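You operate a simulated robot arm through the tools that you are given. There is no shell and no other tool. Be economical: measure what you need, move in short steps, check, and stop when the job is done.

Carry out the task below with a simulated robot arm. There is one attempt and no reset: what you move stays moved.

## Task
Drive the started seal flush, then open the holder.
Fine: use the driver of the hub's size and tap it with the round mallet; mallet and driver go back to their spots. Set down upright: what you pick out, round mallet.

Only the result counts: the job must be done as asked and must still hold three seconds after the hand-in. Knocking over, shifting, dropping, spilling or breaking anything else fails it. Lids that push on must go on centred and level and be pressed home; caps that screw on are set level and turned clockwise until they are tight.

## Robot
A 6-joint arm with a two-finger parallel gripper, fixed in place. Base frame: the origin is at the foot of the arm, x ahead of it, y to its left, z up; the work surface is at about z = 880. Units: mm, rad, N and s.
With the tool pointing down near the work surface it reaches from about 260 to 660 mm from the base axis. Its first joint turns from -1.152 to 1.152 rad. Payload 2.9 kg.
The tool frame sits at the grasp point between the pads (the TCP): z along the fingers, y along the line on which they close. The tips reach 30 mm beyond it. Largest opening 110 mm; finger width 20, thickness 10; the body of the gripper, 48 by 112 mm, starts 55 mm behind the TCP.
Orientation is that of the tool frame in the base frame, as a unit quaternion [w, x, y, z]. With the fingers straight down and closing along the base's y, the tool's x points along the base's -x, its y along +y and its z along -z.

## Interface
- The arm moves only by the tool servo_tool. Its arguments are lists of equal length, an entry for each row: "dp": the shift along the tool's x, y, z in mm, a list of three; "rotation": the turn, a rotation vector about the tool's x, y, z in rad, a list of three. In form: {"dp": [[x, y, z], ...], "rotation": [[rx, ry, rz], ...]}. A call has 1 to 12 rows; each row shifts and turns the commanded pose from where the row before left it, along the tool's axes as they then stand. "fingers" is the finger opening in mm, from 0 to 110, set as the call begins (left out, the last holds). Each row takes 0.2 s and may step no farther than 50 mm and 0.15 rad from the row before; otherwise, or with a gripper value out of range, the whole call is refused. A pose out of reach is approached as far as the arm can. The call stops where the force on the tool passes 40 N (or 10 N more than at its start, if that is more) or the arm is blocked; 0.2 s more then pass. Each finger travels about 108 mm/s and halts on what it meets, pressing with about 23 N; the grip force reading is that of the motor and also rises with nothing between the fingers. The clock runs only during rows and for 0.2 s after the last one: add rows that do not move to give the fingers time. The reply holds the time, the measured pose of the TCP, the force on the tool along the base axes, the opening and the grip force, in the units named above and with some noise, with the torque about the TCP (base axes, N m) and any sound that the robot's microphone picked up, and new pictures: "views" is both (left out), scene, wrist or none.
- Cameras (640 x 400 px; columns grow to the right, rows downward): "scene" is fixed at [87.1, 441, 1391.3]; the picture's right is [-0.66, -0.75, 0.00], its down [-0.39, 0.35, -0.85] and it looks along [0.64, -0.56, -0.53] (base axes); focal length 214 px, centre (320, 200). "wrist" rides on the gripper at [73, 17, -103] in the tool frame; the picture's right is [-0.23, 0.97, 0.00], its down [-0.76, -0.18, -0.62] and it looks along [-0.61, -0.14, 0.78] (tool axes); focal length 222 px, centre (320, 200). There is no depth. A picture from a camera that has moved, and an enlarged one, comes with that camera's place and axes in the base frame and with its lens.
- enlarge(camera, box): a new picture of the part [left, top, right, bottom] of that camera's present view, enlarged. No time passes.
- job_done(): hands the job in; it is judged then, once.

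Go step by step. Nothing tells you positions but the pictures and the camera data: compare them with the known pose of the tool, close in by small moves and look again before you grip or let go. The budget is 120 turns and 200 pictures, counting those below and the enlarged ones. Unless the task says otherwise, let go and move clear before handing in, and close with one line.

The tools are called after "Emit:" as a command line: name --argument value ..., lists and objects as JSON in quotes. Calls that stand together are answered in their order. servo_tool: Moves the arm, as the interface text tells. Its arguments: {"type":"object","properties":{"dp":{"type":"array","items":{"type":"array","items":{"type":"number"}}},"rotation":{"type":"array","items":{"type":"array","items":{"type":"number"}}},"fingers":{"type":"number"},"views":{"type":"string","enum":["both","scene","wrist","none"]}},"required":["dp","rotation"]} The other tools are called the same way: enlarge (camera, box) takes an enlarged picture of a part of a camera's view; job_done () hands the job in.

At the start:

```text
time: 0.0
tool_pos: [242.5, 206.2, 1357.7]
orientation: [0.001, 0.0, 1.0, 0.0]
wrist_force: [0.5, -0.3, -0.6]
wrist_torque: [0.03, 0.0, -0.02]
width: 110.1
grip_force: 0.1
```

scene: 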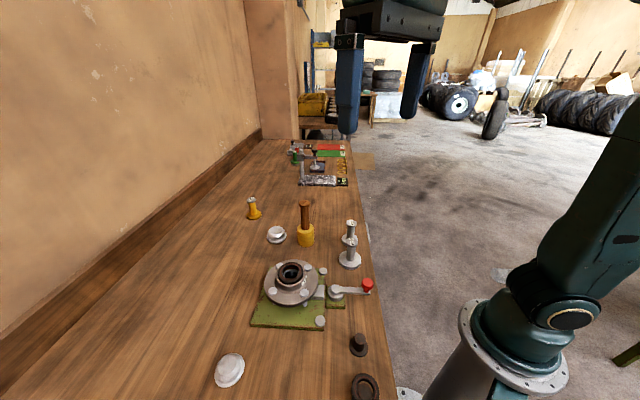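
wrist: 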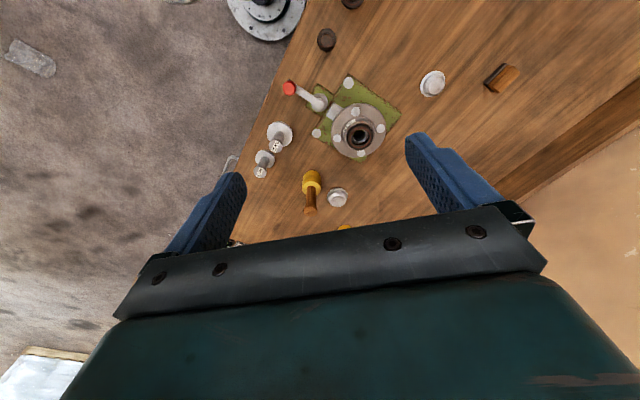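

I see a hub clamped in a green holder with a red-knobbed lever, and several drivers and mallets around it. I'll enlarge both views to identify each part.

Emit:
enlarge --camera "scene" --box '[230, 180, 400, 290]'

Emit:
enlarge --camera "scene" --box '[200, 250, 400, 400]'

Emit:
enlarge --camera "wrist" --box '[220, 60, 420, 220]'

Emit:
enlarge --camera "wrist" --box '[220, 0, 540, 120]'

Emit:
enlarge --camera "scene" --box '[270, 125, 390, 200]'

```text
3.64 times, centred on (315, 235) of scene
camera zoom: at [87.1, 441.0, 1391.3], right [-0.66, -0.75, 0.0], down [-0.39, 0.35, -0.85], along [0.64, -0.56, -0.53], focal length 780 px, centre (338, 73)
```

zoom: 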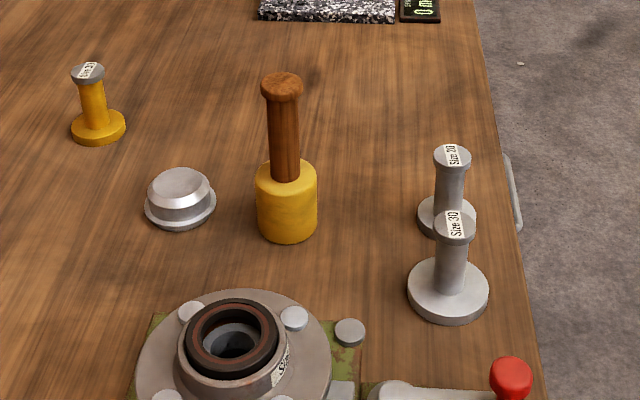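

```text
2.67 times, centred on (300, 325) of scene
camera zoom: at [87.1, 441.0, 1391.3], right [-0.66, -0.75, 0.0], down [-0.39, 0.35, -0.85], along [0.64, -0.56, -0.53], focal length 572 px, centre (373, -133)
```

zoom: 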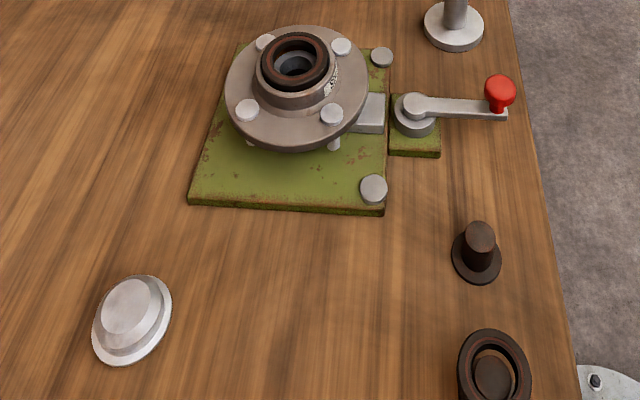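

```text
2.50 times, centred on (320, 140) of wrist
camera zoom: at [170.4, 222.1, 1461.5], right [0.23, 0.97, 0.0], down [0.76, -0.18, 0.62], along [0.61, -0.14, -0.78], focal length 555 px, centre (320, 350)
```

zoom: 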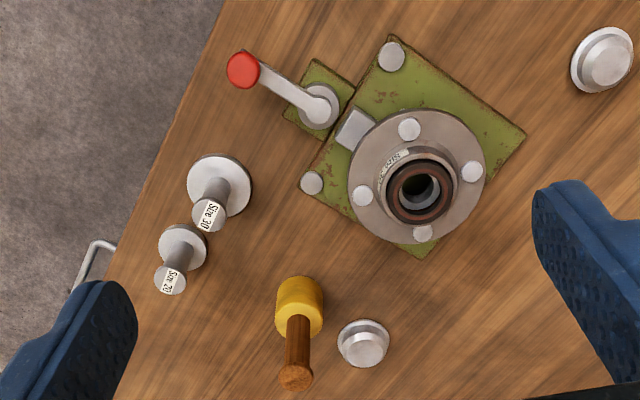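

```text
2.00 times, centred on (380, 60) of wrist
camera zoom: at [170.4, 222.1, 1461.5], right [0.23, 0.97, 0.0], down [0.76, -0.18, 0.62], along [0.61, -0.14, -0.78], focal length 444 px, centre (200, 480)
```

zoom: 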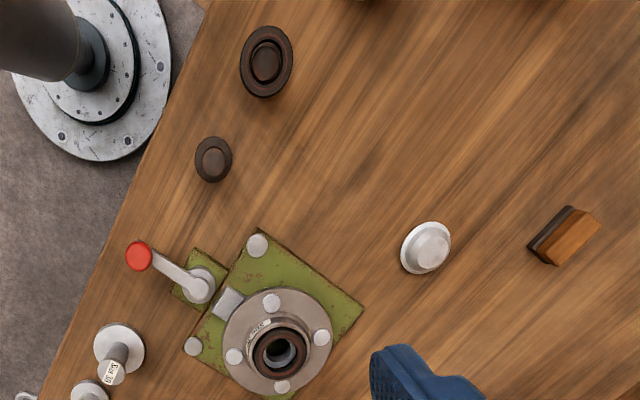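

```text
5.33 times, centred on (330, 162) of scene
camera zoom: at [87.1, 441.0, 1391.3], right [-0.66, -0.75, 0.0], down [-0.39, 0.35, -0.85], along [0.64, -0.56, -0.53], focal length 1144 px, centre (267, 400)
```

zoom: 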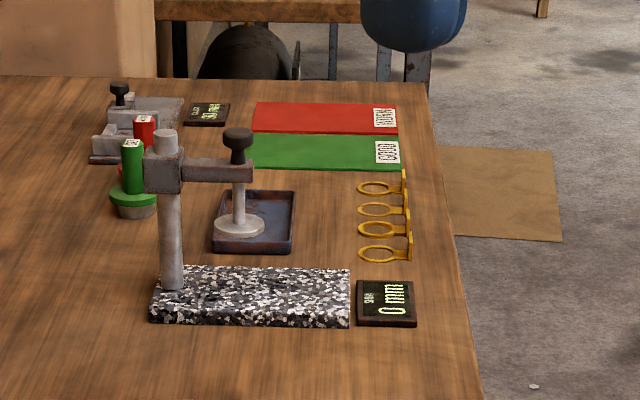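

I need to read the hub and driver labels, so I'm zooming in more tightly.

Emit:
enlarge --camera "scene" --box '[285, 262, 325, 287]'

Emit:
enlarge --camera "wrist" --box '[335, 110, 375, 135]'

Emit:
enlarge --camera "scene" --box '[240, 190, 272, 210]'

Emit:
enlarge --camera "scene" --box '[335, 215, 367, 245]'

```text
16.00 times, centred on (305, 274) of scene
camera zoom: at [87.1, 441.0, 1391.3], right [-0.66, -0.75, 0.0], down [-0.39, 0.35, -0.85], along [0.64, -0.56, -0.53], focal length 3432 px, centre (560, -992)
```

zoom: 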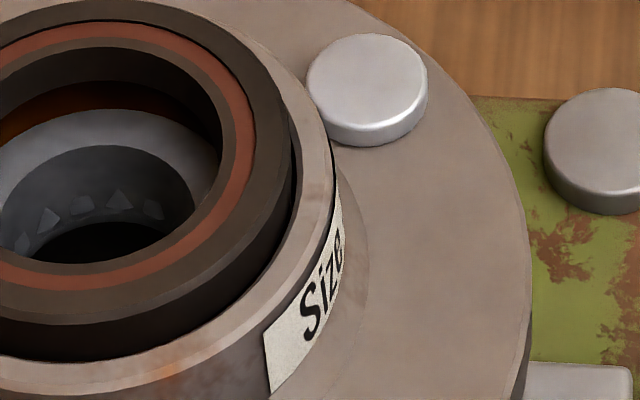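

```text
16.00 times, centred on (355, 122) of wrist
camera zoom: at [170.4, 222.1, 1461.5], right [0.23, 0.97, 0.0], down [0.76, -0.18, 0.62], along [0.61, -0.14, -0.78], focal length 3554 px, centre (-240, 1440)
```

zoom: 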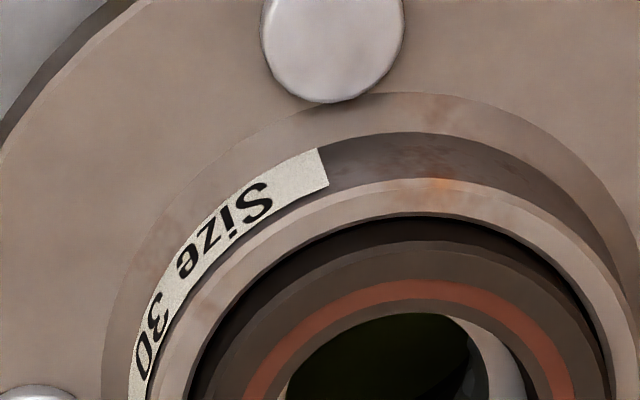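

```text
16.00 times, centred on (256, 200) of scene
camera zoom: at [87.1, 441.0, 1391.3], right [-0.66, -0.75, 0.0], down [-0.39, 0.35, -0.85], along [0.64, -0.56, -0.53], focal length 3432 px, centre (1344, 200)
```

zoom: 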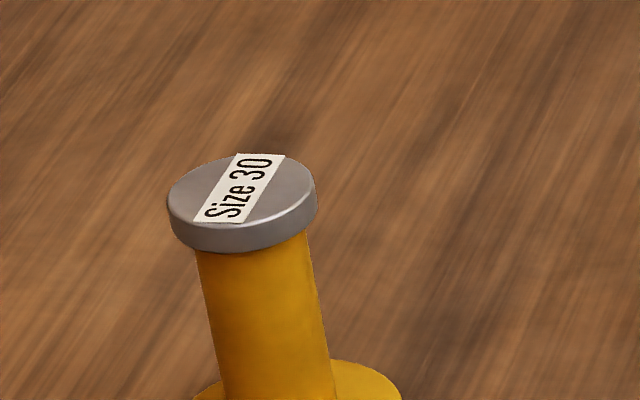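

```text
13.33 times, centred on (351, 230) of scene
camera zoom: at [87.1, 441.0, 1391.3], right [-0.66, -0.75, 0.0], down [-0.39, 0.35, -0.85], along [0.64, -0.56, -0.53], focal length 2860 px, centre (-93, -200)
```

zoom: 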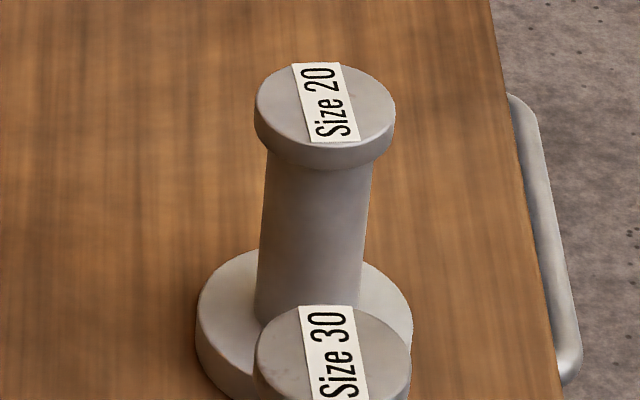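

The hub is size 30. The reachable grey driver marked 30 stands near (377, 65), the mallet near (535, 116), and the top of the seal is near (393, 266, 972). I'll move above the grey 30 driver and look again.

Emit:
servo_tool --dp '[[-16.8, -17.6, 37.2], [-16.8, -17.6, 37.2], [-16.8, -17.6, 37.2], [-16.8, -17.6, 37.2], [-16.8, -17.6, 37.2], [-16.8, -17.6, 37.2], [-16.8, -17.6, 37.2], [-16.8, -17.6, 37.2], [0, 0, 0]]' --rotation '[[0, 0, 0], [0, 0, 0], [0, 0, 0], [0, 0, 0], [0, 0, 0], [0, 0, 0], [0, 0, 0], [0, 0, 0], [0, 0, 0]]' --fingers 80

```text
time: 2.0
tool_pos: [379.8, 62.7, 1059.5]
orientation: [0.001, 0.0, 1.0, 0.0]
wrist_force: [1.0, 0.0, -0.3]
wrist_torque: [0.0, -0.01, 0.02]
width: 80.2
grip_force: 0.0
camera wrist: at [306.7, 80.5, 1163.7], right [0.23, 0.97, 0.0], down [0.76, -0.18, 0.63], along [0.61, -0.14, -0.78], focal length 222 px, centre (320, 200)
```

scene: 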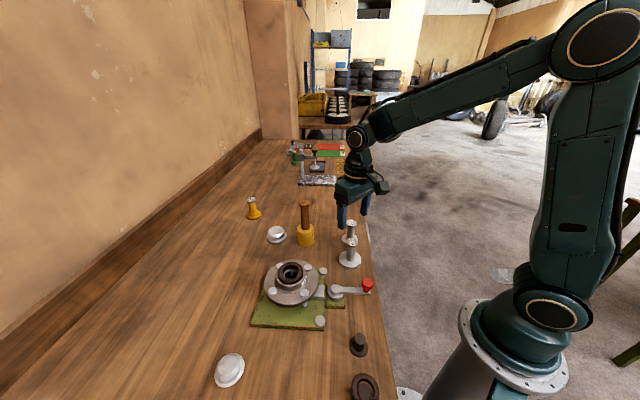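
wrist: 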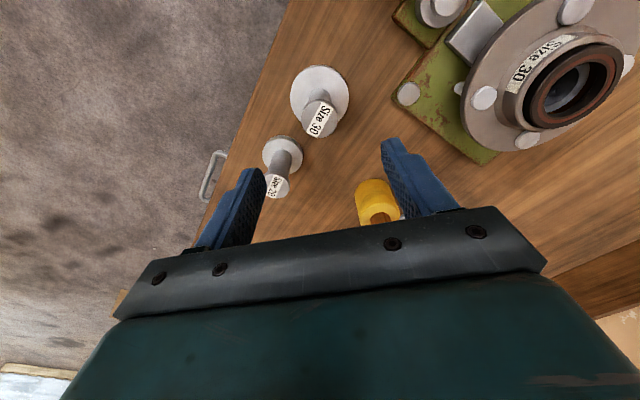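

The driver top measures at about (375, 65). I'll lower partway and check the alignment.

Emit:
servo_tool --dp '[[2, 1.2, 35], [2, 1.2, 35], [0, 0, 0]]' --rotation '[[0, 0, 0], [0, 0, 0], [0, 0, 0]]'

Emit:
enlarge --camera "scene" --box '[310, 190, 390, 280]'

Emit:
enlarge --camera "wrist" --box '[180, 90, 480, 260]'

```text
time: 2.8
tool_pos: [374.6, 68.0, 990.5]
orientation: [0.002, 0.0, 1.0, 0.0]
wrist_force: [0.3, 0.4, 1.0]
wrist_torque: [-0.02, -0.01, 0.01]
width: 80.0
grip_force: 0.0
camera wrist: at [302.7, 83.9, 1093.5], right [0.23, 0.97, 0.0], down [0.76, -0.18, 0.63], along [0.61, -0.14, -0.78], focal length 222 px, centre (320, 200)
```

scene: 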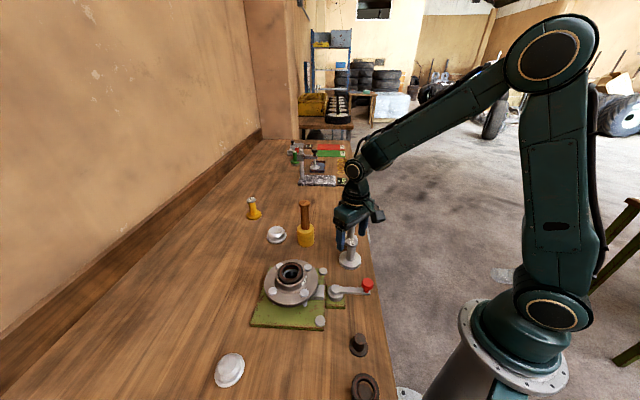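
wrist: 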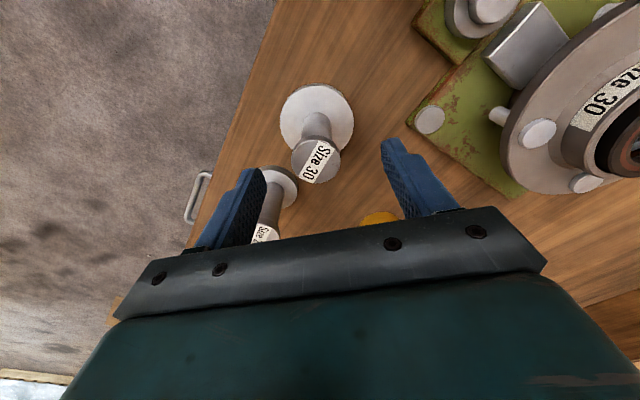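

```text
4.44 times, centred on (350, 235) of scene
camera zoom: at [87.1, 441.0, 1391.3], right [-0.66, -0.75, 0.0], down [-0.39, 0.35, -0.85], along [0.64, -0.56, -0.53], focal length 953 px, centre (187, 44)
```

zoom: 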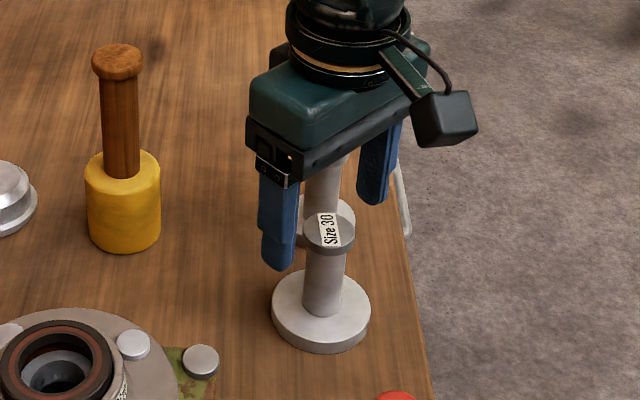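

```text
2.13 times, centred on (330, 175) of wrist
camera zoom: at [302.7, 83.9, 1093.5], right [0.23, 0.97, 0.0], down [0.76, -0.18, 0.63], along [0.61, -0.14, -0.78], focal length 474 px, centre (299, 253)
```

zoom: 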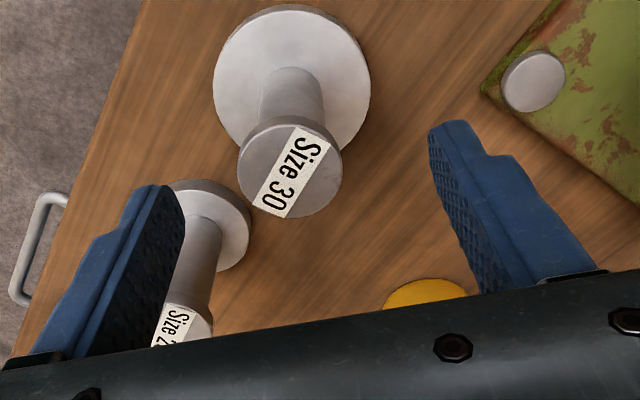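

The driver axis is at about (375.6, 64.5). I'll descend around the shaft and grip it.

Emit:
servo_tool --dp '[[-0.5, -1.7, 20], [-0.5, -1.7, 20], [0, 0, 22], [0, 0, 0]]' --rotation '[[0, 0, 0], [0, 0, 0], [0, 0, 0], [0, 0, 0]]'

Emit:
enlarge --camera "scene" --box '[310, 190, 390, 280]'

```text
time: 3.8
tool_pos: [375.2, 64.8, 928.4]
orientation: [0.001, 0.0, 1.0, 0.0]
wrist_force: [-0.3, -0.5, 1.1]
wrist_torque: [0.0, -0.04, 0.02]
width: 80.0
grip_force: 0.0
camera wrist: at [303.0, 80.9, 1033.2], right [0.23, 0.97, 0.0], down [0.76, -0.18, 0.62], along [0.61, -0.14, -0.78], focal length 222 px, centre (320, 200)
```

scene: 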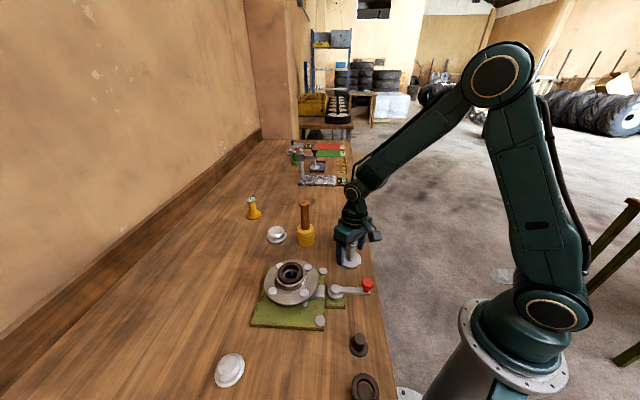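
wrist: 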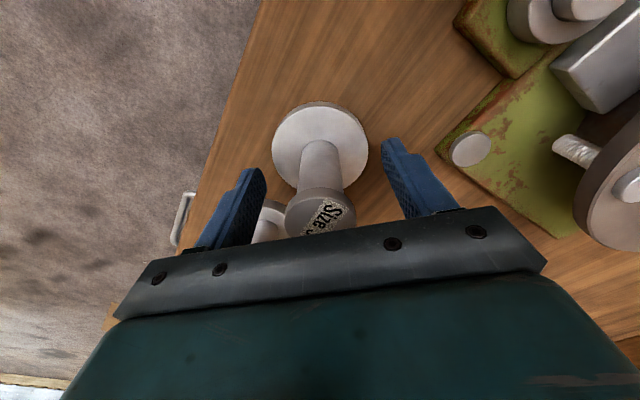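

```text
4.44 times, centred on (350, 235) of scene
camera zoom: at [87.1, 441.0, 1391.3], right [-0.66, -0.75, 0.0], down [-0.39, 0.35, -0.85], along [0.64, -0.56, -0.53], focal length 953 px, centre (187, 44)
```

zoom: 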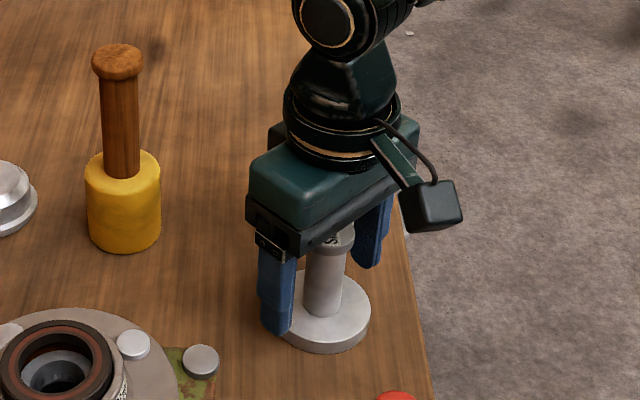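

The fingers straddle the shaft, so I'm closing on it.

Emit:
servo_tool --dp '[[0, 0, 0], [0, 0, 0], [0, 0, 0], [0, 0, 0]]' --rotation '[[0, 0, 0], [0, 0, 0], [0, 0, 0], [0, 0, 0]]' --fingers 5 --views "wrist"

```text
time: 4.8
tool_pos: [373.4, 63.1, 929.9]
orientation: [0.001, -0.001, 1.0, 0.0]
wrist_force: [-0.6, 0.3, -0.3]
wrist_torque: [-0.02, -0.01, 0.02]
width: 32.9
grip_force: 23.8
camera wrist: at [303.0, 80.9, 1033.4], right [0.23, 0.97, 0.0], down [0.76, -0.18, 0.62], along [0.61, -0.14, -0.78], focal length 222 px, centre (320, 200)
```

wrist: 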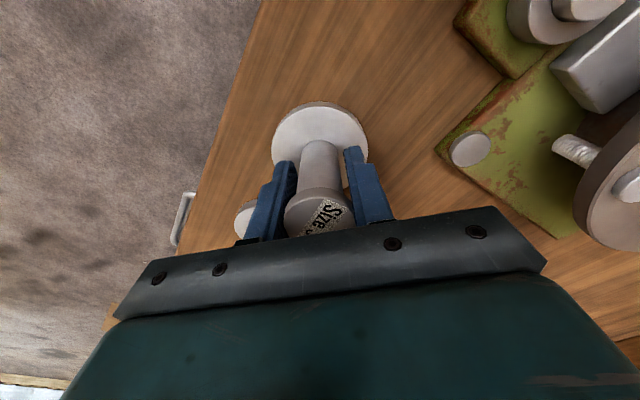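

The width of 32.9 shows I'm gripping the head rim, high on the pads. I'll reopen, raise about 19 mm and grip the rim at pad centre.

Emit:
servo_tool --dp '[[0, 0, 0], [0, 0, 0], [0, 0, 10], [0, 0, -29], [0, 0, 0]]' --rotation '[[0, 0, 0], [0, 0, 0], [0, 0, 0], [0, 0, 0], [0, 0, 0]]' --fingers 70 --views "none"

Emit:
servo_tool --dp '[[0, 0, 0], [0, 0, 0], [0, 0, 0], [0, 0, 0]]' --rotation '[[0, 0, 0], [0, 0, 0], [0, 0, 0], [0, 0, 0]]' --fingers 5 --views "wrist"

```text
time: 6.0
tool_pos: [373.6, 63.9, 949.6]
orientation: [0.001, 0.0, 1.0, 0.0]
wrist_force: [0.6, 1.2, -0.2]
wrist_torque: [-0.04, 0.01, 0.0]
width: 69.9
grip_force: 0.0
```

```text
time: 7.0
tool_pos: [373.7, 64.3, 948.2]
orientation: [0.002, -0.001, 1.0, 0.001]
wrist_force: [0.9, 0.3, 3.4]
wrist_torque: [-0.04, -0.02, 0.01]
width: 33.0
grip_force: 23.4
camera wrist: at [302.3, 80.1, 1052.2], right [0.23, 0.97, 0.0], down [0.76, -0.18, 0.63], along [0.61, -0.14, -0.78], focal length 222 px, centre (320, 200)
```

wrist: 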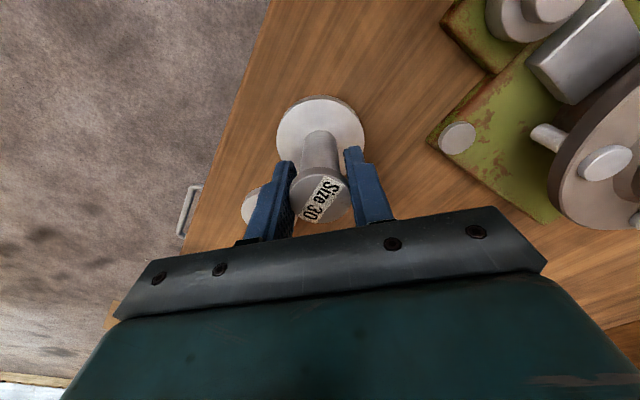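

The grip is firm. I'm lifting the driver and checking that it hangs straight.

Emit:
servo_tool --dp '[[0, 0, -10], [0, 0, -30], [0, 0, -40], [0, 0, -40], [0, 0, 0]]' --rotation '[[0, 0, 0], [0, 0, 0], [0, 0, 0], [0, 0, 0], [0, 0, 0]]'

Emit:
enlarge --camera "scene" --box '[300, 160, 400, 260]'

```text
time: 8.2
tool_pos: [372.7, 62.0, 1069.7]
orientation: [0.0, 0.0, 1.0, 0.0]
wrist_force: [0.4, -0.2, -2.2]
wrist_torque: [-0.04, 0.02, 0.0]
width: 32.9
grip_force: 23.2
camera wrist: at [301.3, 79.1, 1172.3], right [0.23, 0.97, 0.0], down [0.76, -0.18, 0.62], along [0.61, -0.14, -0.78], focal length 222 px, centre (320, 200)
```

scene: 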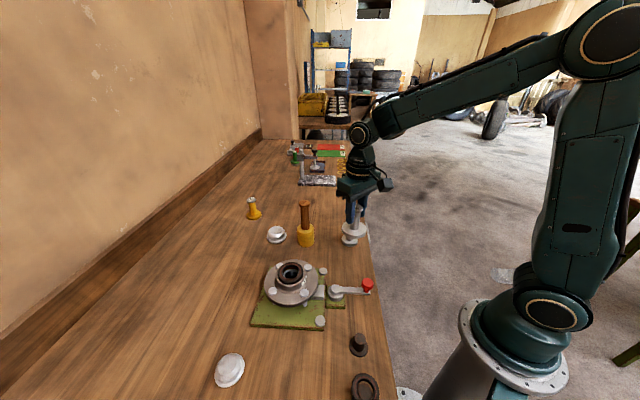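
wrist: 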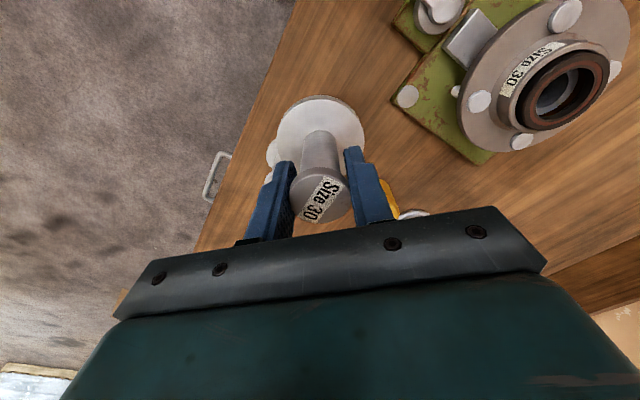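

```text
4.00 times, centred on (350, 210) of scene
camera zoom: at [87.1, 441.0, 1391.3], right [-0.66, -0.75, 0.0], down [-0.39, 0.35, -0.85], along [0.64, -0.56, -0.53], focal length 858 px, centre (200, 160)
```

zoom: 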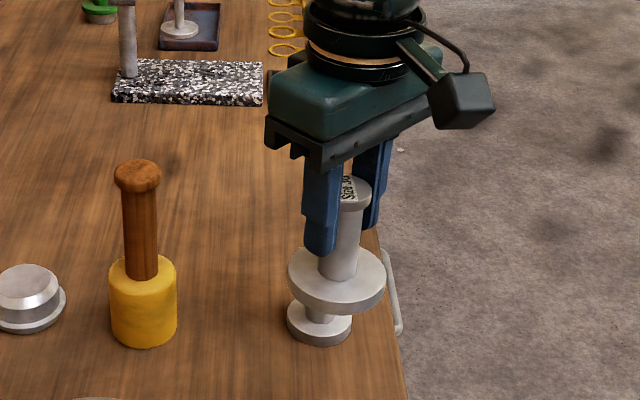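

The driver hangs straight. I'll measure the hub from this viewpoint.

Emit:
enlarge --camera "wrist" --box '[450, 0, 640, 160]'

Emit:
enlarge --camera "scene" --box '[255, 250, 335, 310]'

```text
2.50 times, centred on (545, 80) of wrist
camera zoom: at [301.3, 79.1, 1172.3], right [0.23, 0.97, 0.0], down [0.76, -0.18, 0.62], along [0.61, -0.14, -0.78], focal length 555 px, centre (-242, 500)
```

zoom: 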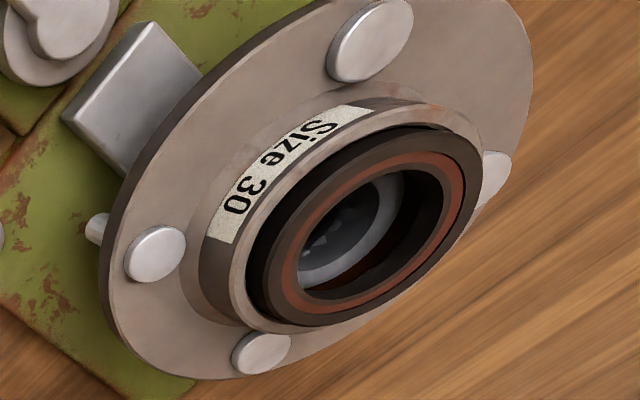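

```text
6.67 times, centred on (295, 280) of scene
camera zoom: at [87.1, 441.0, 1391.3], right [-0.66, -0.75, 0.0], down [-0.39, 0.35, -0.85], along [0.64, -0.56, -0.53], focal length 1430 px, centre (487, -333)
```

zoom: 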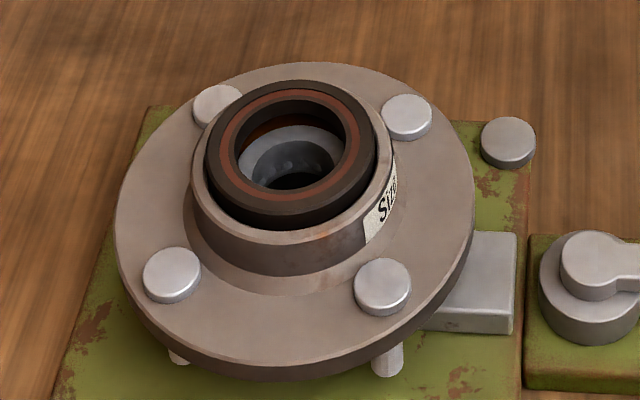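

The seal top is at about (392.5, 267, 973), with an outer diameter of about 61 against the driver foot's 66. I'm moving the driver above it.

Emit:
servo_tool --dp '[[-3.7, 40.5, -1.6], [-3.7, 40.5, -1.6], [-3.7, 40.5, -1.6], [-3.7, 40.5, -1.6], [-3.7, 40.5, -1.6], [0, 0, 0]]' --rotation '[[0, 0, 0], [0, 0, 0], [0, 0, 0], [0, 0, 0], [0, 0, 0], [0, 0, 0]]'

Emit:
enlarge --camera "scene" --box '[245, 210, 345, 310]'

Emit:
enlarge --camera "wrist" --box '[220, 50, 420, 230]'

```text
time: 9.6
tool_pos: [387.8, 264.4, 1076.9]
orientation: [0.001, 0.001, 1.0, 0.0]
wrist_force: [0.3, -0.3, -2.4]
wrist_torque: [-0.01, 0.02, 0.0]
width: 32.9
grip_force: 23.2
camera wrist: at [316.9, 281.3, 1179.7], right [0.23, 0.97, 0.0], down [0.76, -0.18, 0.62], along [0.61, -0.14, -0.78], focal length 222 px, centre (320, 200)
```

scene: 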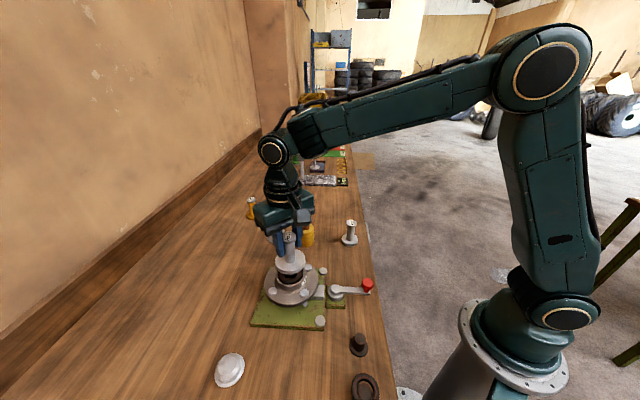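
wrist: 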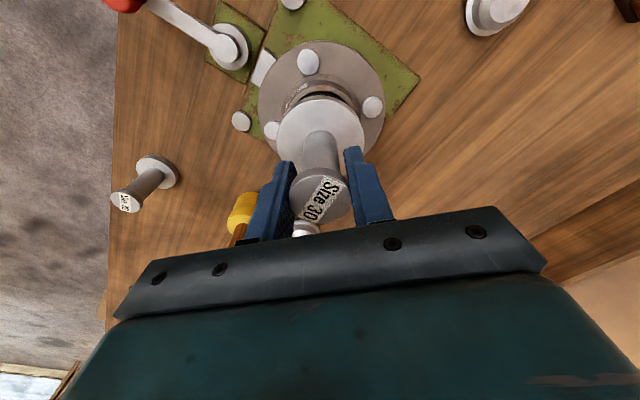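

```text
4.00 times, centred on (295, 260) of scene
camera zoom: at [87.1, 441.0, 1391.3], right [-0.66, -0.75, 0.0], down [-0.39, 0.35, -0.85], along [0.64, -0.56, -0.53], focal length 858 px, centre (420, -40)
```

zoom: 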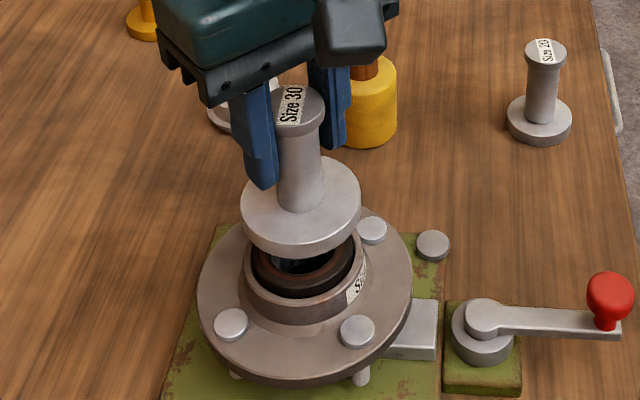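

```text
2.22 times, centred on (320, 140) of wrist
camera zoom: at [316.9, 281.3, 1179.7], right [0.23, 0.97, 0.0], down [0.76, -0.18, 0.62], along [0.61, -0.14, -0.78], focal length 494 px, centre (320, 333)
```

zoom: 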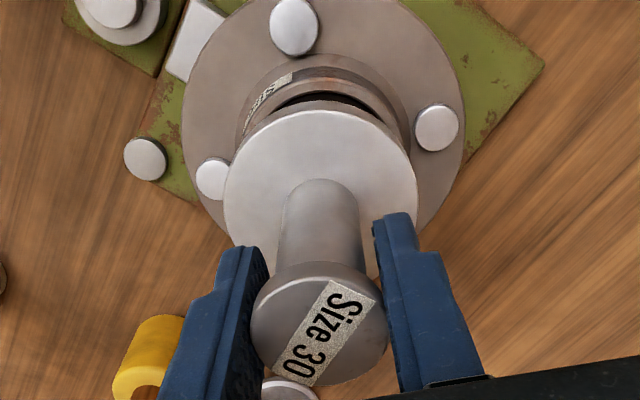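

The y alignment looks good, but x needs refining. I'll lower to about 8 mm above the seal and compare the edges.

Emit:
servo_tool --dp '[[-2, 1, 14], [0, 0, 12], [0, 0, 0]]' --rotation '[[0, 0, 0], [0, 0, 0], [0, 0, 0]]'

Emit:
enlarge --camera "scene" --box '[255, 235, 335, 310]'

Emit:
enlarge --camera "wrist" --box '[250, 60, 410, 170]'

```text
time: 10.4
tool_pos: [393.8, 265.6, 1049.8]
orientation: [0.001, 0.0, 1.0, 0.0]
wrist_force: [0.0, -0.6, -2.6]
wrist_torque: [0.01, -0.01, 0.01]
width: 33.0
grip_force: 22.9
camera wrist: at [321.3, 282.7, 1152.5], right [0.23, 0.97, 0.0], down [0.76, -0.18, 0.62], along [0.61, -0.14, -0.78], focal length 222 px, centre (320, 200)
```

scene: 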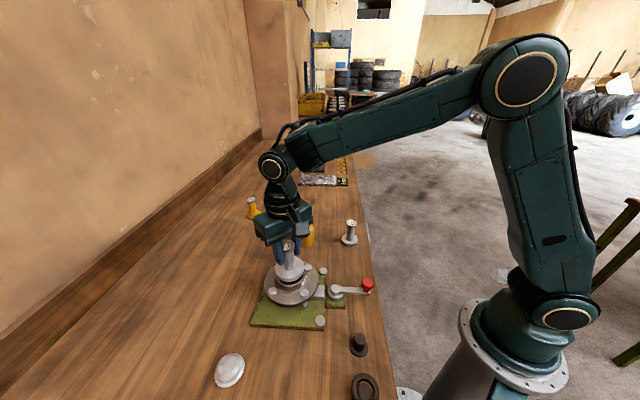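
wrist: 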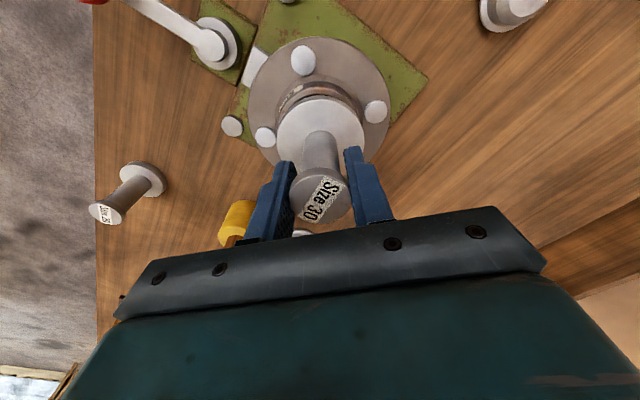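

```text
5.33 times, centred on (295, 272) of scene
camera zoom: at [87.1, 441.0, 1391.3], right [-0.66, -0.75, 0.0], down [-0.39, 0.35, -0.85], along [0.64, -0.56, -0.53], focal length 1144 px, centre (453, -187)
```

zoom: 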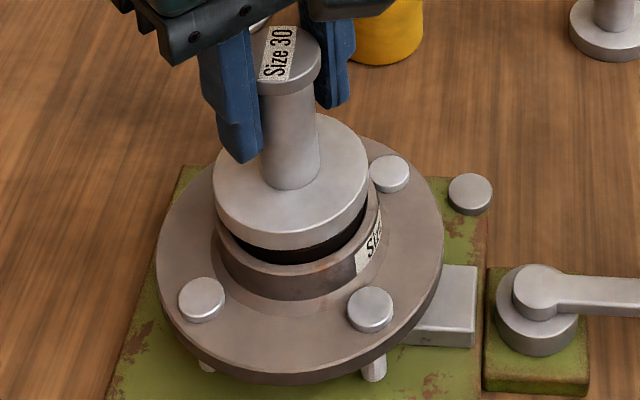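

```text
3.64 times, centred on (330, 115) of wrist
camera zoom: at [321.3, 282.7, 1152.5], right [0.23, 0.97, 0.0], down [0.76, -0.18, 0.62], along [0.61, -0.14, -0.78], focal length 808 px, centre (284, 509)
```

zoom: 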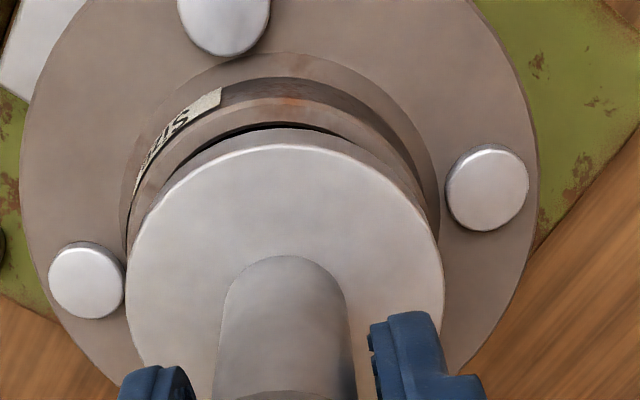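

The driver and hub agree within about 1 mm. I'm lowering gently in small steps while watching the force.

Emit:
servo_tool --dp '[[-1, 0, 2], [0, 0, 2], [0, 0, 1], [0, 0, 0]]' --rotation '[[0, 0, 0], [0, 0, 0], [0, 0, 0], [0, 0, 0]]' --views "none"

Emit:
servo_tool --dp '[[0, 0, 1], [0, 0, 1], [0, 0, 0]]' --rotation '[[0, 0, 0], [0, 0, 0], [0, 0, 0]]' --views "none"

Emit:
enlarge --camera "scene" --box '[255, 235, 335, 310]'

```text
time: 11.4
tool_pos: [395.4, 267.0, 1044.9]
orientation: [0.0, 0.0, 1.0, -0.001]
wrist_force: [0.4, -0.4, -2.7]
wrist_torque: [-0.02, -0.02, 0.01]
width: 33.1
grip_force: 22.8
```

```text
time: 12.2
tool_pos: [395.1, 266.5, 1043.4]
orientation: [0.002, 0.0, 1.0, 0.001]
wrist_force: [-1.6, -1.5, 9.5]
wrist_torque: [-0.07, 0.09, -0.02]
width: 32.7
grip_force: 22.5
```

```text
5.33 times, centred on (295, 272) of scene
camera zoom: at [86.9, 440.9, 1391.3], right [-0.66, -0.75, 0.0], down [-0.39, 0.35, -0.85], along [0.64, -0.56, -0.53], focal length 1144 px, centre (453, -187)
```

zoom: 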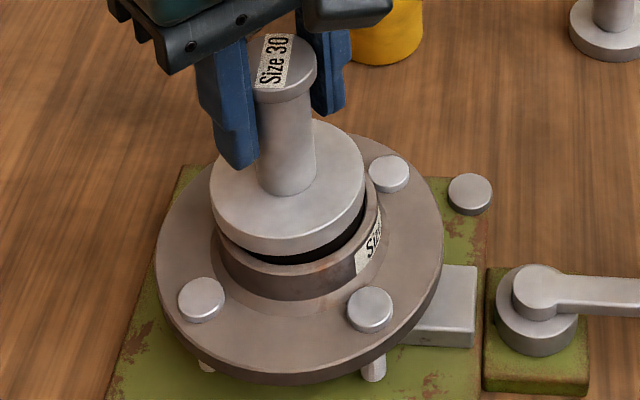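

I have light contact at about z = 975. I'll check the centring in the wrist view before releasing.

Emit:
enlarge --camera "wrist" --box '[250, 60, 410, 170]'

Emit:
enlarge --camera "scene" --box '[275, 255, 315, 285]'

```text
3.64 times, centred on (330, 115) of wrist
camera zoom: at [323.2, 283.4, 1147.2], right [0.23, 0.97, 0.0], down [0.76, -0.18, 0.63], along [0.61, -0.14, -0.78], focal length 808 px, centre (284, 509)
```

zoom: 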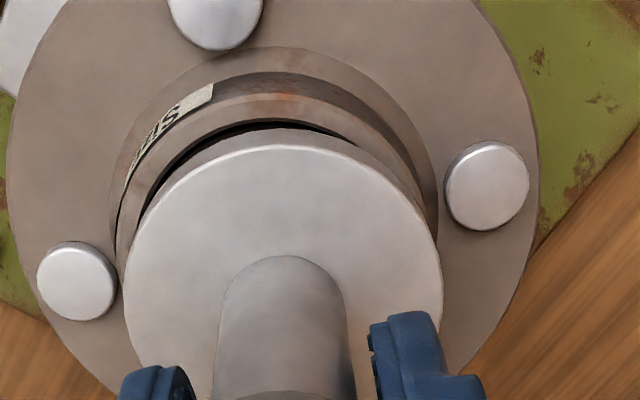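

```text
13.33 times, centred on (295, 270) of scene
camera zoom: at [86.9, 440.9, 1391.3], right [-0.66, -0.75, 0.0], down [-0.39, 0.35, -0.85], along [0.64, -0.56, -0.53], focal length 2860 px, centre (653, -733)
```

zoom: 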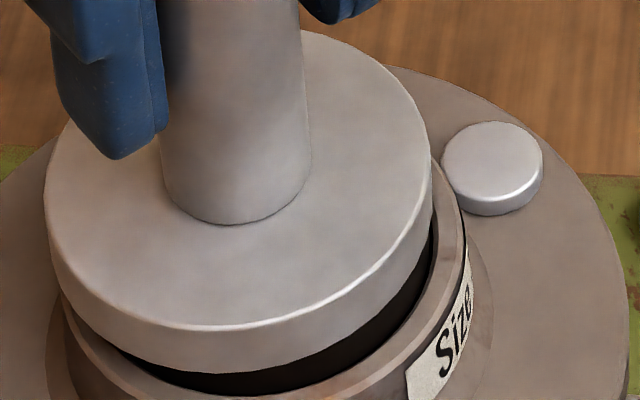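

The foot sits about 2 mm too far toward +x/+y. I'll lift slightly, correct it and set down again.

Emit:
servo_tool --dp '[[0, 0, -4], [1.2, -2.2, 0], [0, 0, 3], [0, 0, 0]]' --rotation '[[0, 0, 0], [0, 0, 0], [0, 0, 0], [0, 0, 0]]'

Emit:
enlarge --camera "wrist" --box '[250, 60, 410, 170]'

Emit:
enlarge --camera "scene" --box '[255, 235, 335, 310]'

```text
time: 13.2
tool_pos: [393.9, 265.6, 1044.0]
orientation: [0.002, 0.0, 1.0, 0.001]
wrist_force: [-1.4, -1.2, 2.5]
wrist_torque: [-0.02, 0.1, -0.03]
width: 32.9
grip_force: 23.2
camera wrist: at [322.3, 282.1, 1147.4], right [0.23, 0.97, 0.0], down [0.76, -0.18, 0.63], along [0.61, -0.14, -0.78], focal length 222 px, centre (320, 200)
```

scene: 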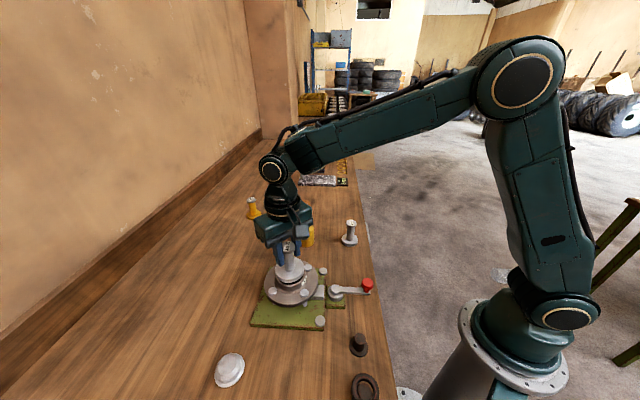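
wrist: 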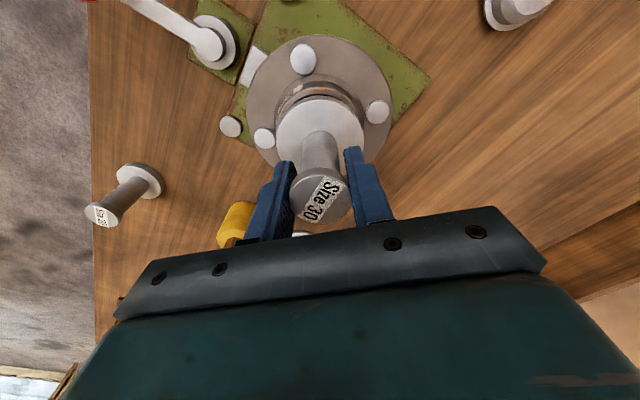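

```text
3.64 times, centred on (330, 115) of wrist
camera zoom: at [322.3, 282.1, 1147.4], right [0.23, 0.97, 0.0], down [0.76, -0.18, 0.63], along [0.61, -0.14, -0.78], focal length 808 px, centre (284, 509)
```

zoom: 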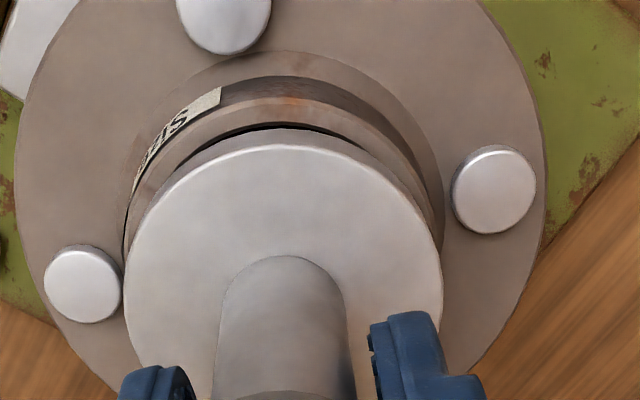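

```text
5.33 times, centred on (295, 272) of scene
camera zoom: at [87.0, 440.9, 1391.3], right [-0.66, -0.75, 0.0], down [-0.39, 0.35, -0.85], along [0.64, -0.56, -0.53], focal length 1144 px, centre (453, -187)
```

zoom: 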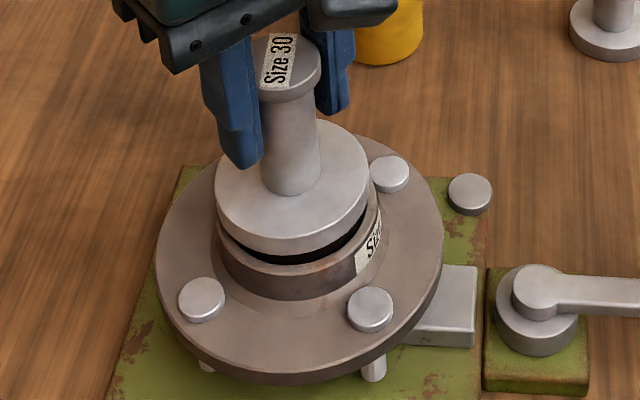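

It's centred now and resting lightly on the seal. I'm releasing it and rising straight up.

Emit:
servo_tool --dp '[[0, 0, 0.5], [0, 0, 0], [0, 0, 0]]' --rotation '[[0, 0, 0], [0, 0, 0], [0, 0, 0]]' --fingers 60 --views "none"

Emit:
servo_tool --dp '[[0, 0, -20], [0, 0, -40], [0, 0, -50], [0, 0, 0]]' --rotation '[[0, 0, 0], [0, 0, 0], [0, 0, 0], [0, 0, 0]]'

Emit:
enlarge --camera "scene" --box '[255, 235, 335, 310]'

Emit:
enlarge --camera "wrist" --box '[250, 20, 410, 190]'

```text
time: 14.0
tool_pos: [394.7, 264.6, 1042.5]
orientation: [0.001, 0.0, 1.0, 0.0]
wrist_force: [-0.7, -0.5, 0.2]
wrist_torque: [0.02, -0.01, -0.01]
width: 60.1
grip_force: 0.1
```

```text
time: 15.0
tool_pos: [395.6, 264.3, 1154.2]
orientation: [0.001, 0.0, 1.0, 0.0]
wrist_force: [0.4, -0.2, 0.0]
wrist_torque: [0.0, -0.02, -0.05]
width: 59.9
grip_force: 0.0
camera wrist: at [323.7, 281.5, 1257.7], right [0.23, 0.97, 0.0], down [0.76, -0.18, 0.62], along [0.61, -0.14, -0.78], focal length 222 px, centre (320, 200)
```

scene: 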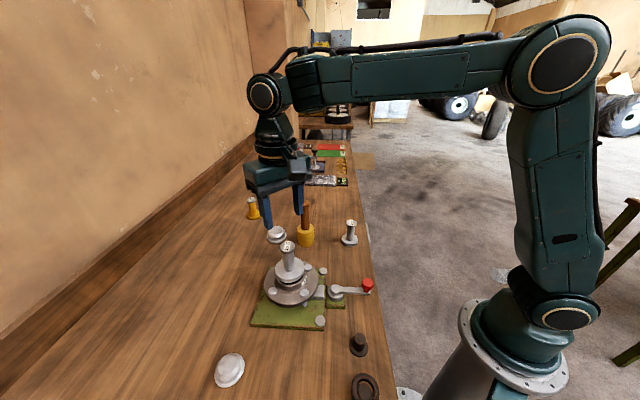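
wrist: 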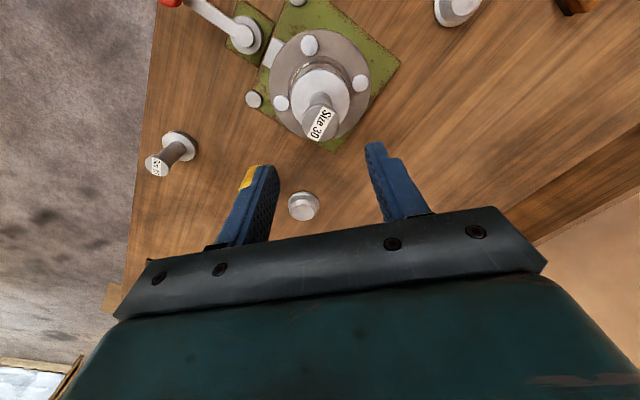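

```text
5.33 times, centred on (295, 272) of scene
camera zoom: at [87.1, 441.0, 1391.3], right [-0.66, -0.75, 0.0], down [-0.39, 0.35, -0.85], along [0.64, -0.56, -0.53], focal length 1144 px, centre (453, -187)
```

zoom: 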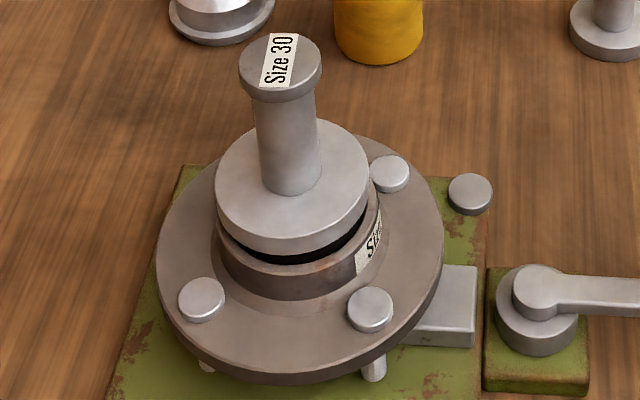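

```text
2.35 times, centred on (330, 105) of wrist
camera zoom: at [323.7, 281.5, 1257.7], right [0.23, 0.97, 0.0], down [0.76, -0.18, 0.62], along [0.61, -0.14, -0.78], focal length 523 px, centre (296, 424)
```

zoom: 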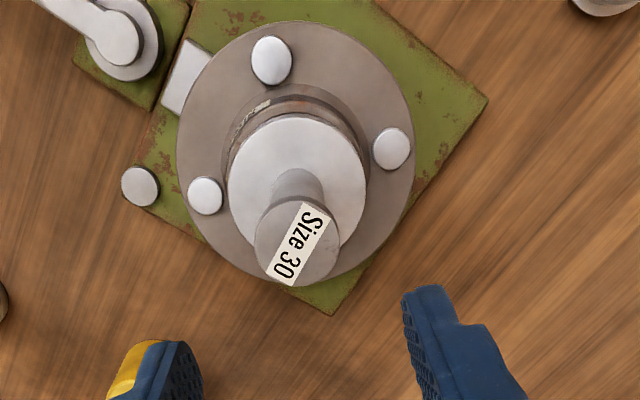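

The driver stands on the seal. The mallet is at about (536, 113) with its top near z = 1033, so I'm moving above it.

Emit:
servo_tool --dp '[[-27, -30.4, 0], [-27, -30.4, 0], [-27, -30.4, 0], [-27, -30.4, 0], [-27, -30.4, 0], [0, 0, 25], [0, 0, 25], [0, 0, 0]]' --rotation '[[0, 0, 0], [0, 0, 0], [0, 0, 0], [0, 0, 0], [0, 0, 0], [0, 0, 0], [0, 0, 0], [0, 0, 0]]' --fingers 80

Emit:
enlarge --camera "scene" --box '[270, 140, 350, 260]'

Emit:
enlarge --camera "wrist" --box '[220, 90, 420, 240]'

```text
time: 16.8
tool_pos: [529.1, 113.5, 1102.0]
orientation: [0.0, -0.001, 1.0, 0.0]
wrist_force: [0.6, 0.1, -0.7]
wrist_torque: [0.0, -0.03, 0.0]
width: 80.1
grip_force: 0.0
camera wrist: at [457.5, 129.7, 1206.5], right [0.23, 0.97, 0.0], down [0.76, -0.18, 0.62], along [0.61, -0.14, -0.78], focal length 222 px, centre (320, 200)
```

scene: 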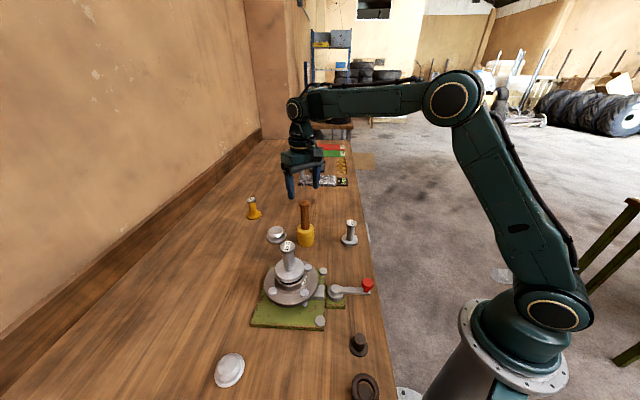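
wrist: 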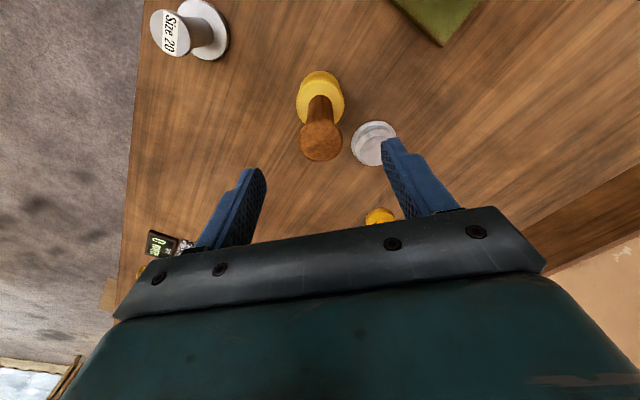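

```text
3.33 times, centred on (310, 200) of scene
camera zoom: at [87.1, 441.0, 1391.3], right [-0.66, -0.75, 0.0], down [-0.39, 0.35, -0.85], along [0.64, -0.56, -0.53], focal length 715 px, centre (353, 200)
```

zoom: 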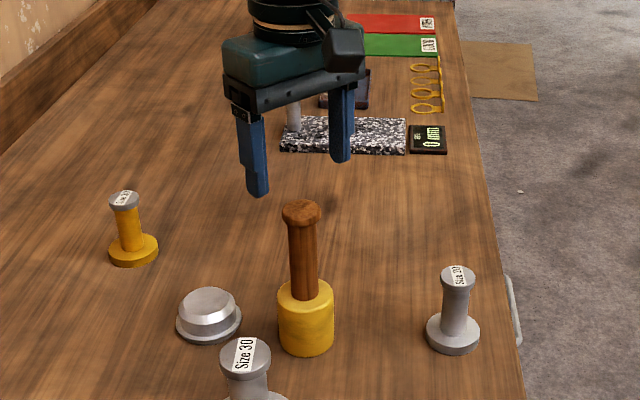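

```text
2.67 times, centred on (320, 165) of wrist
camera zoom: at [457.5, 129.7, 1206.5], right [0.23, 0.97, 0.0], down [0.76, -0.18, 0.62], along [0.61, -0.14, -0.78], focal length 592 px, centre (320, 293)
```

zoom: 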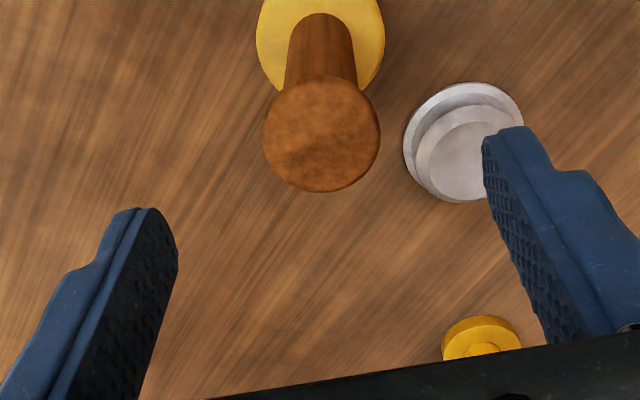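

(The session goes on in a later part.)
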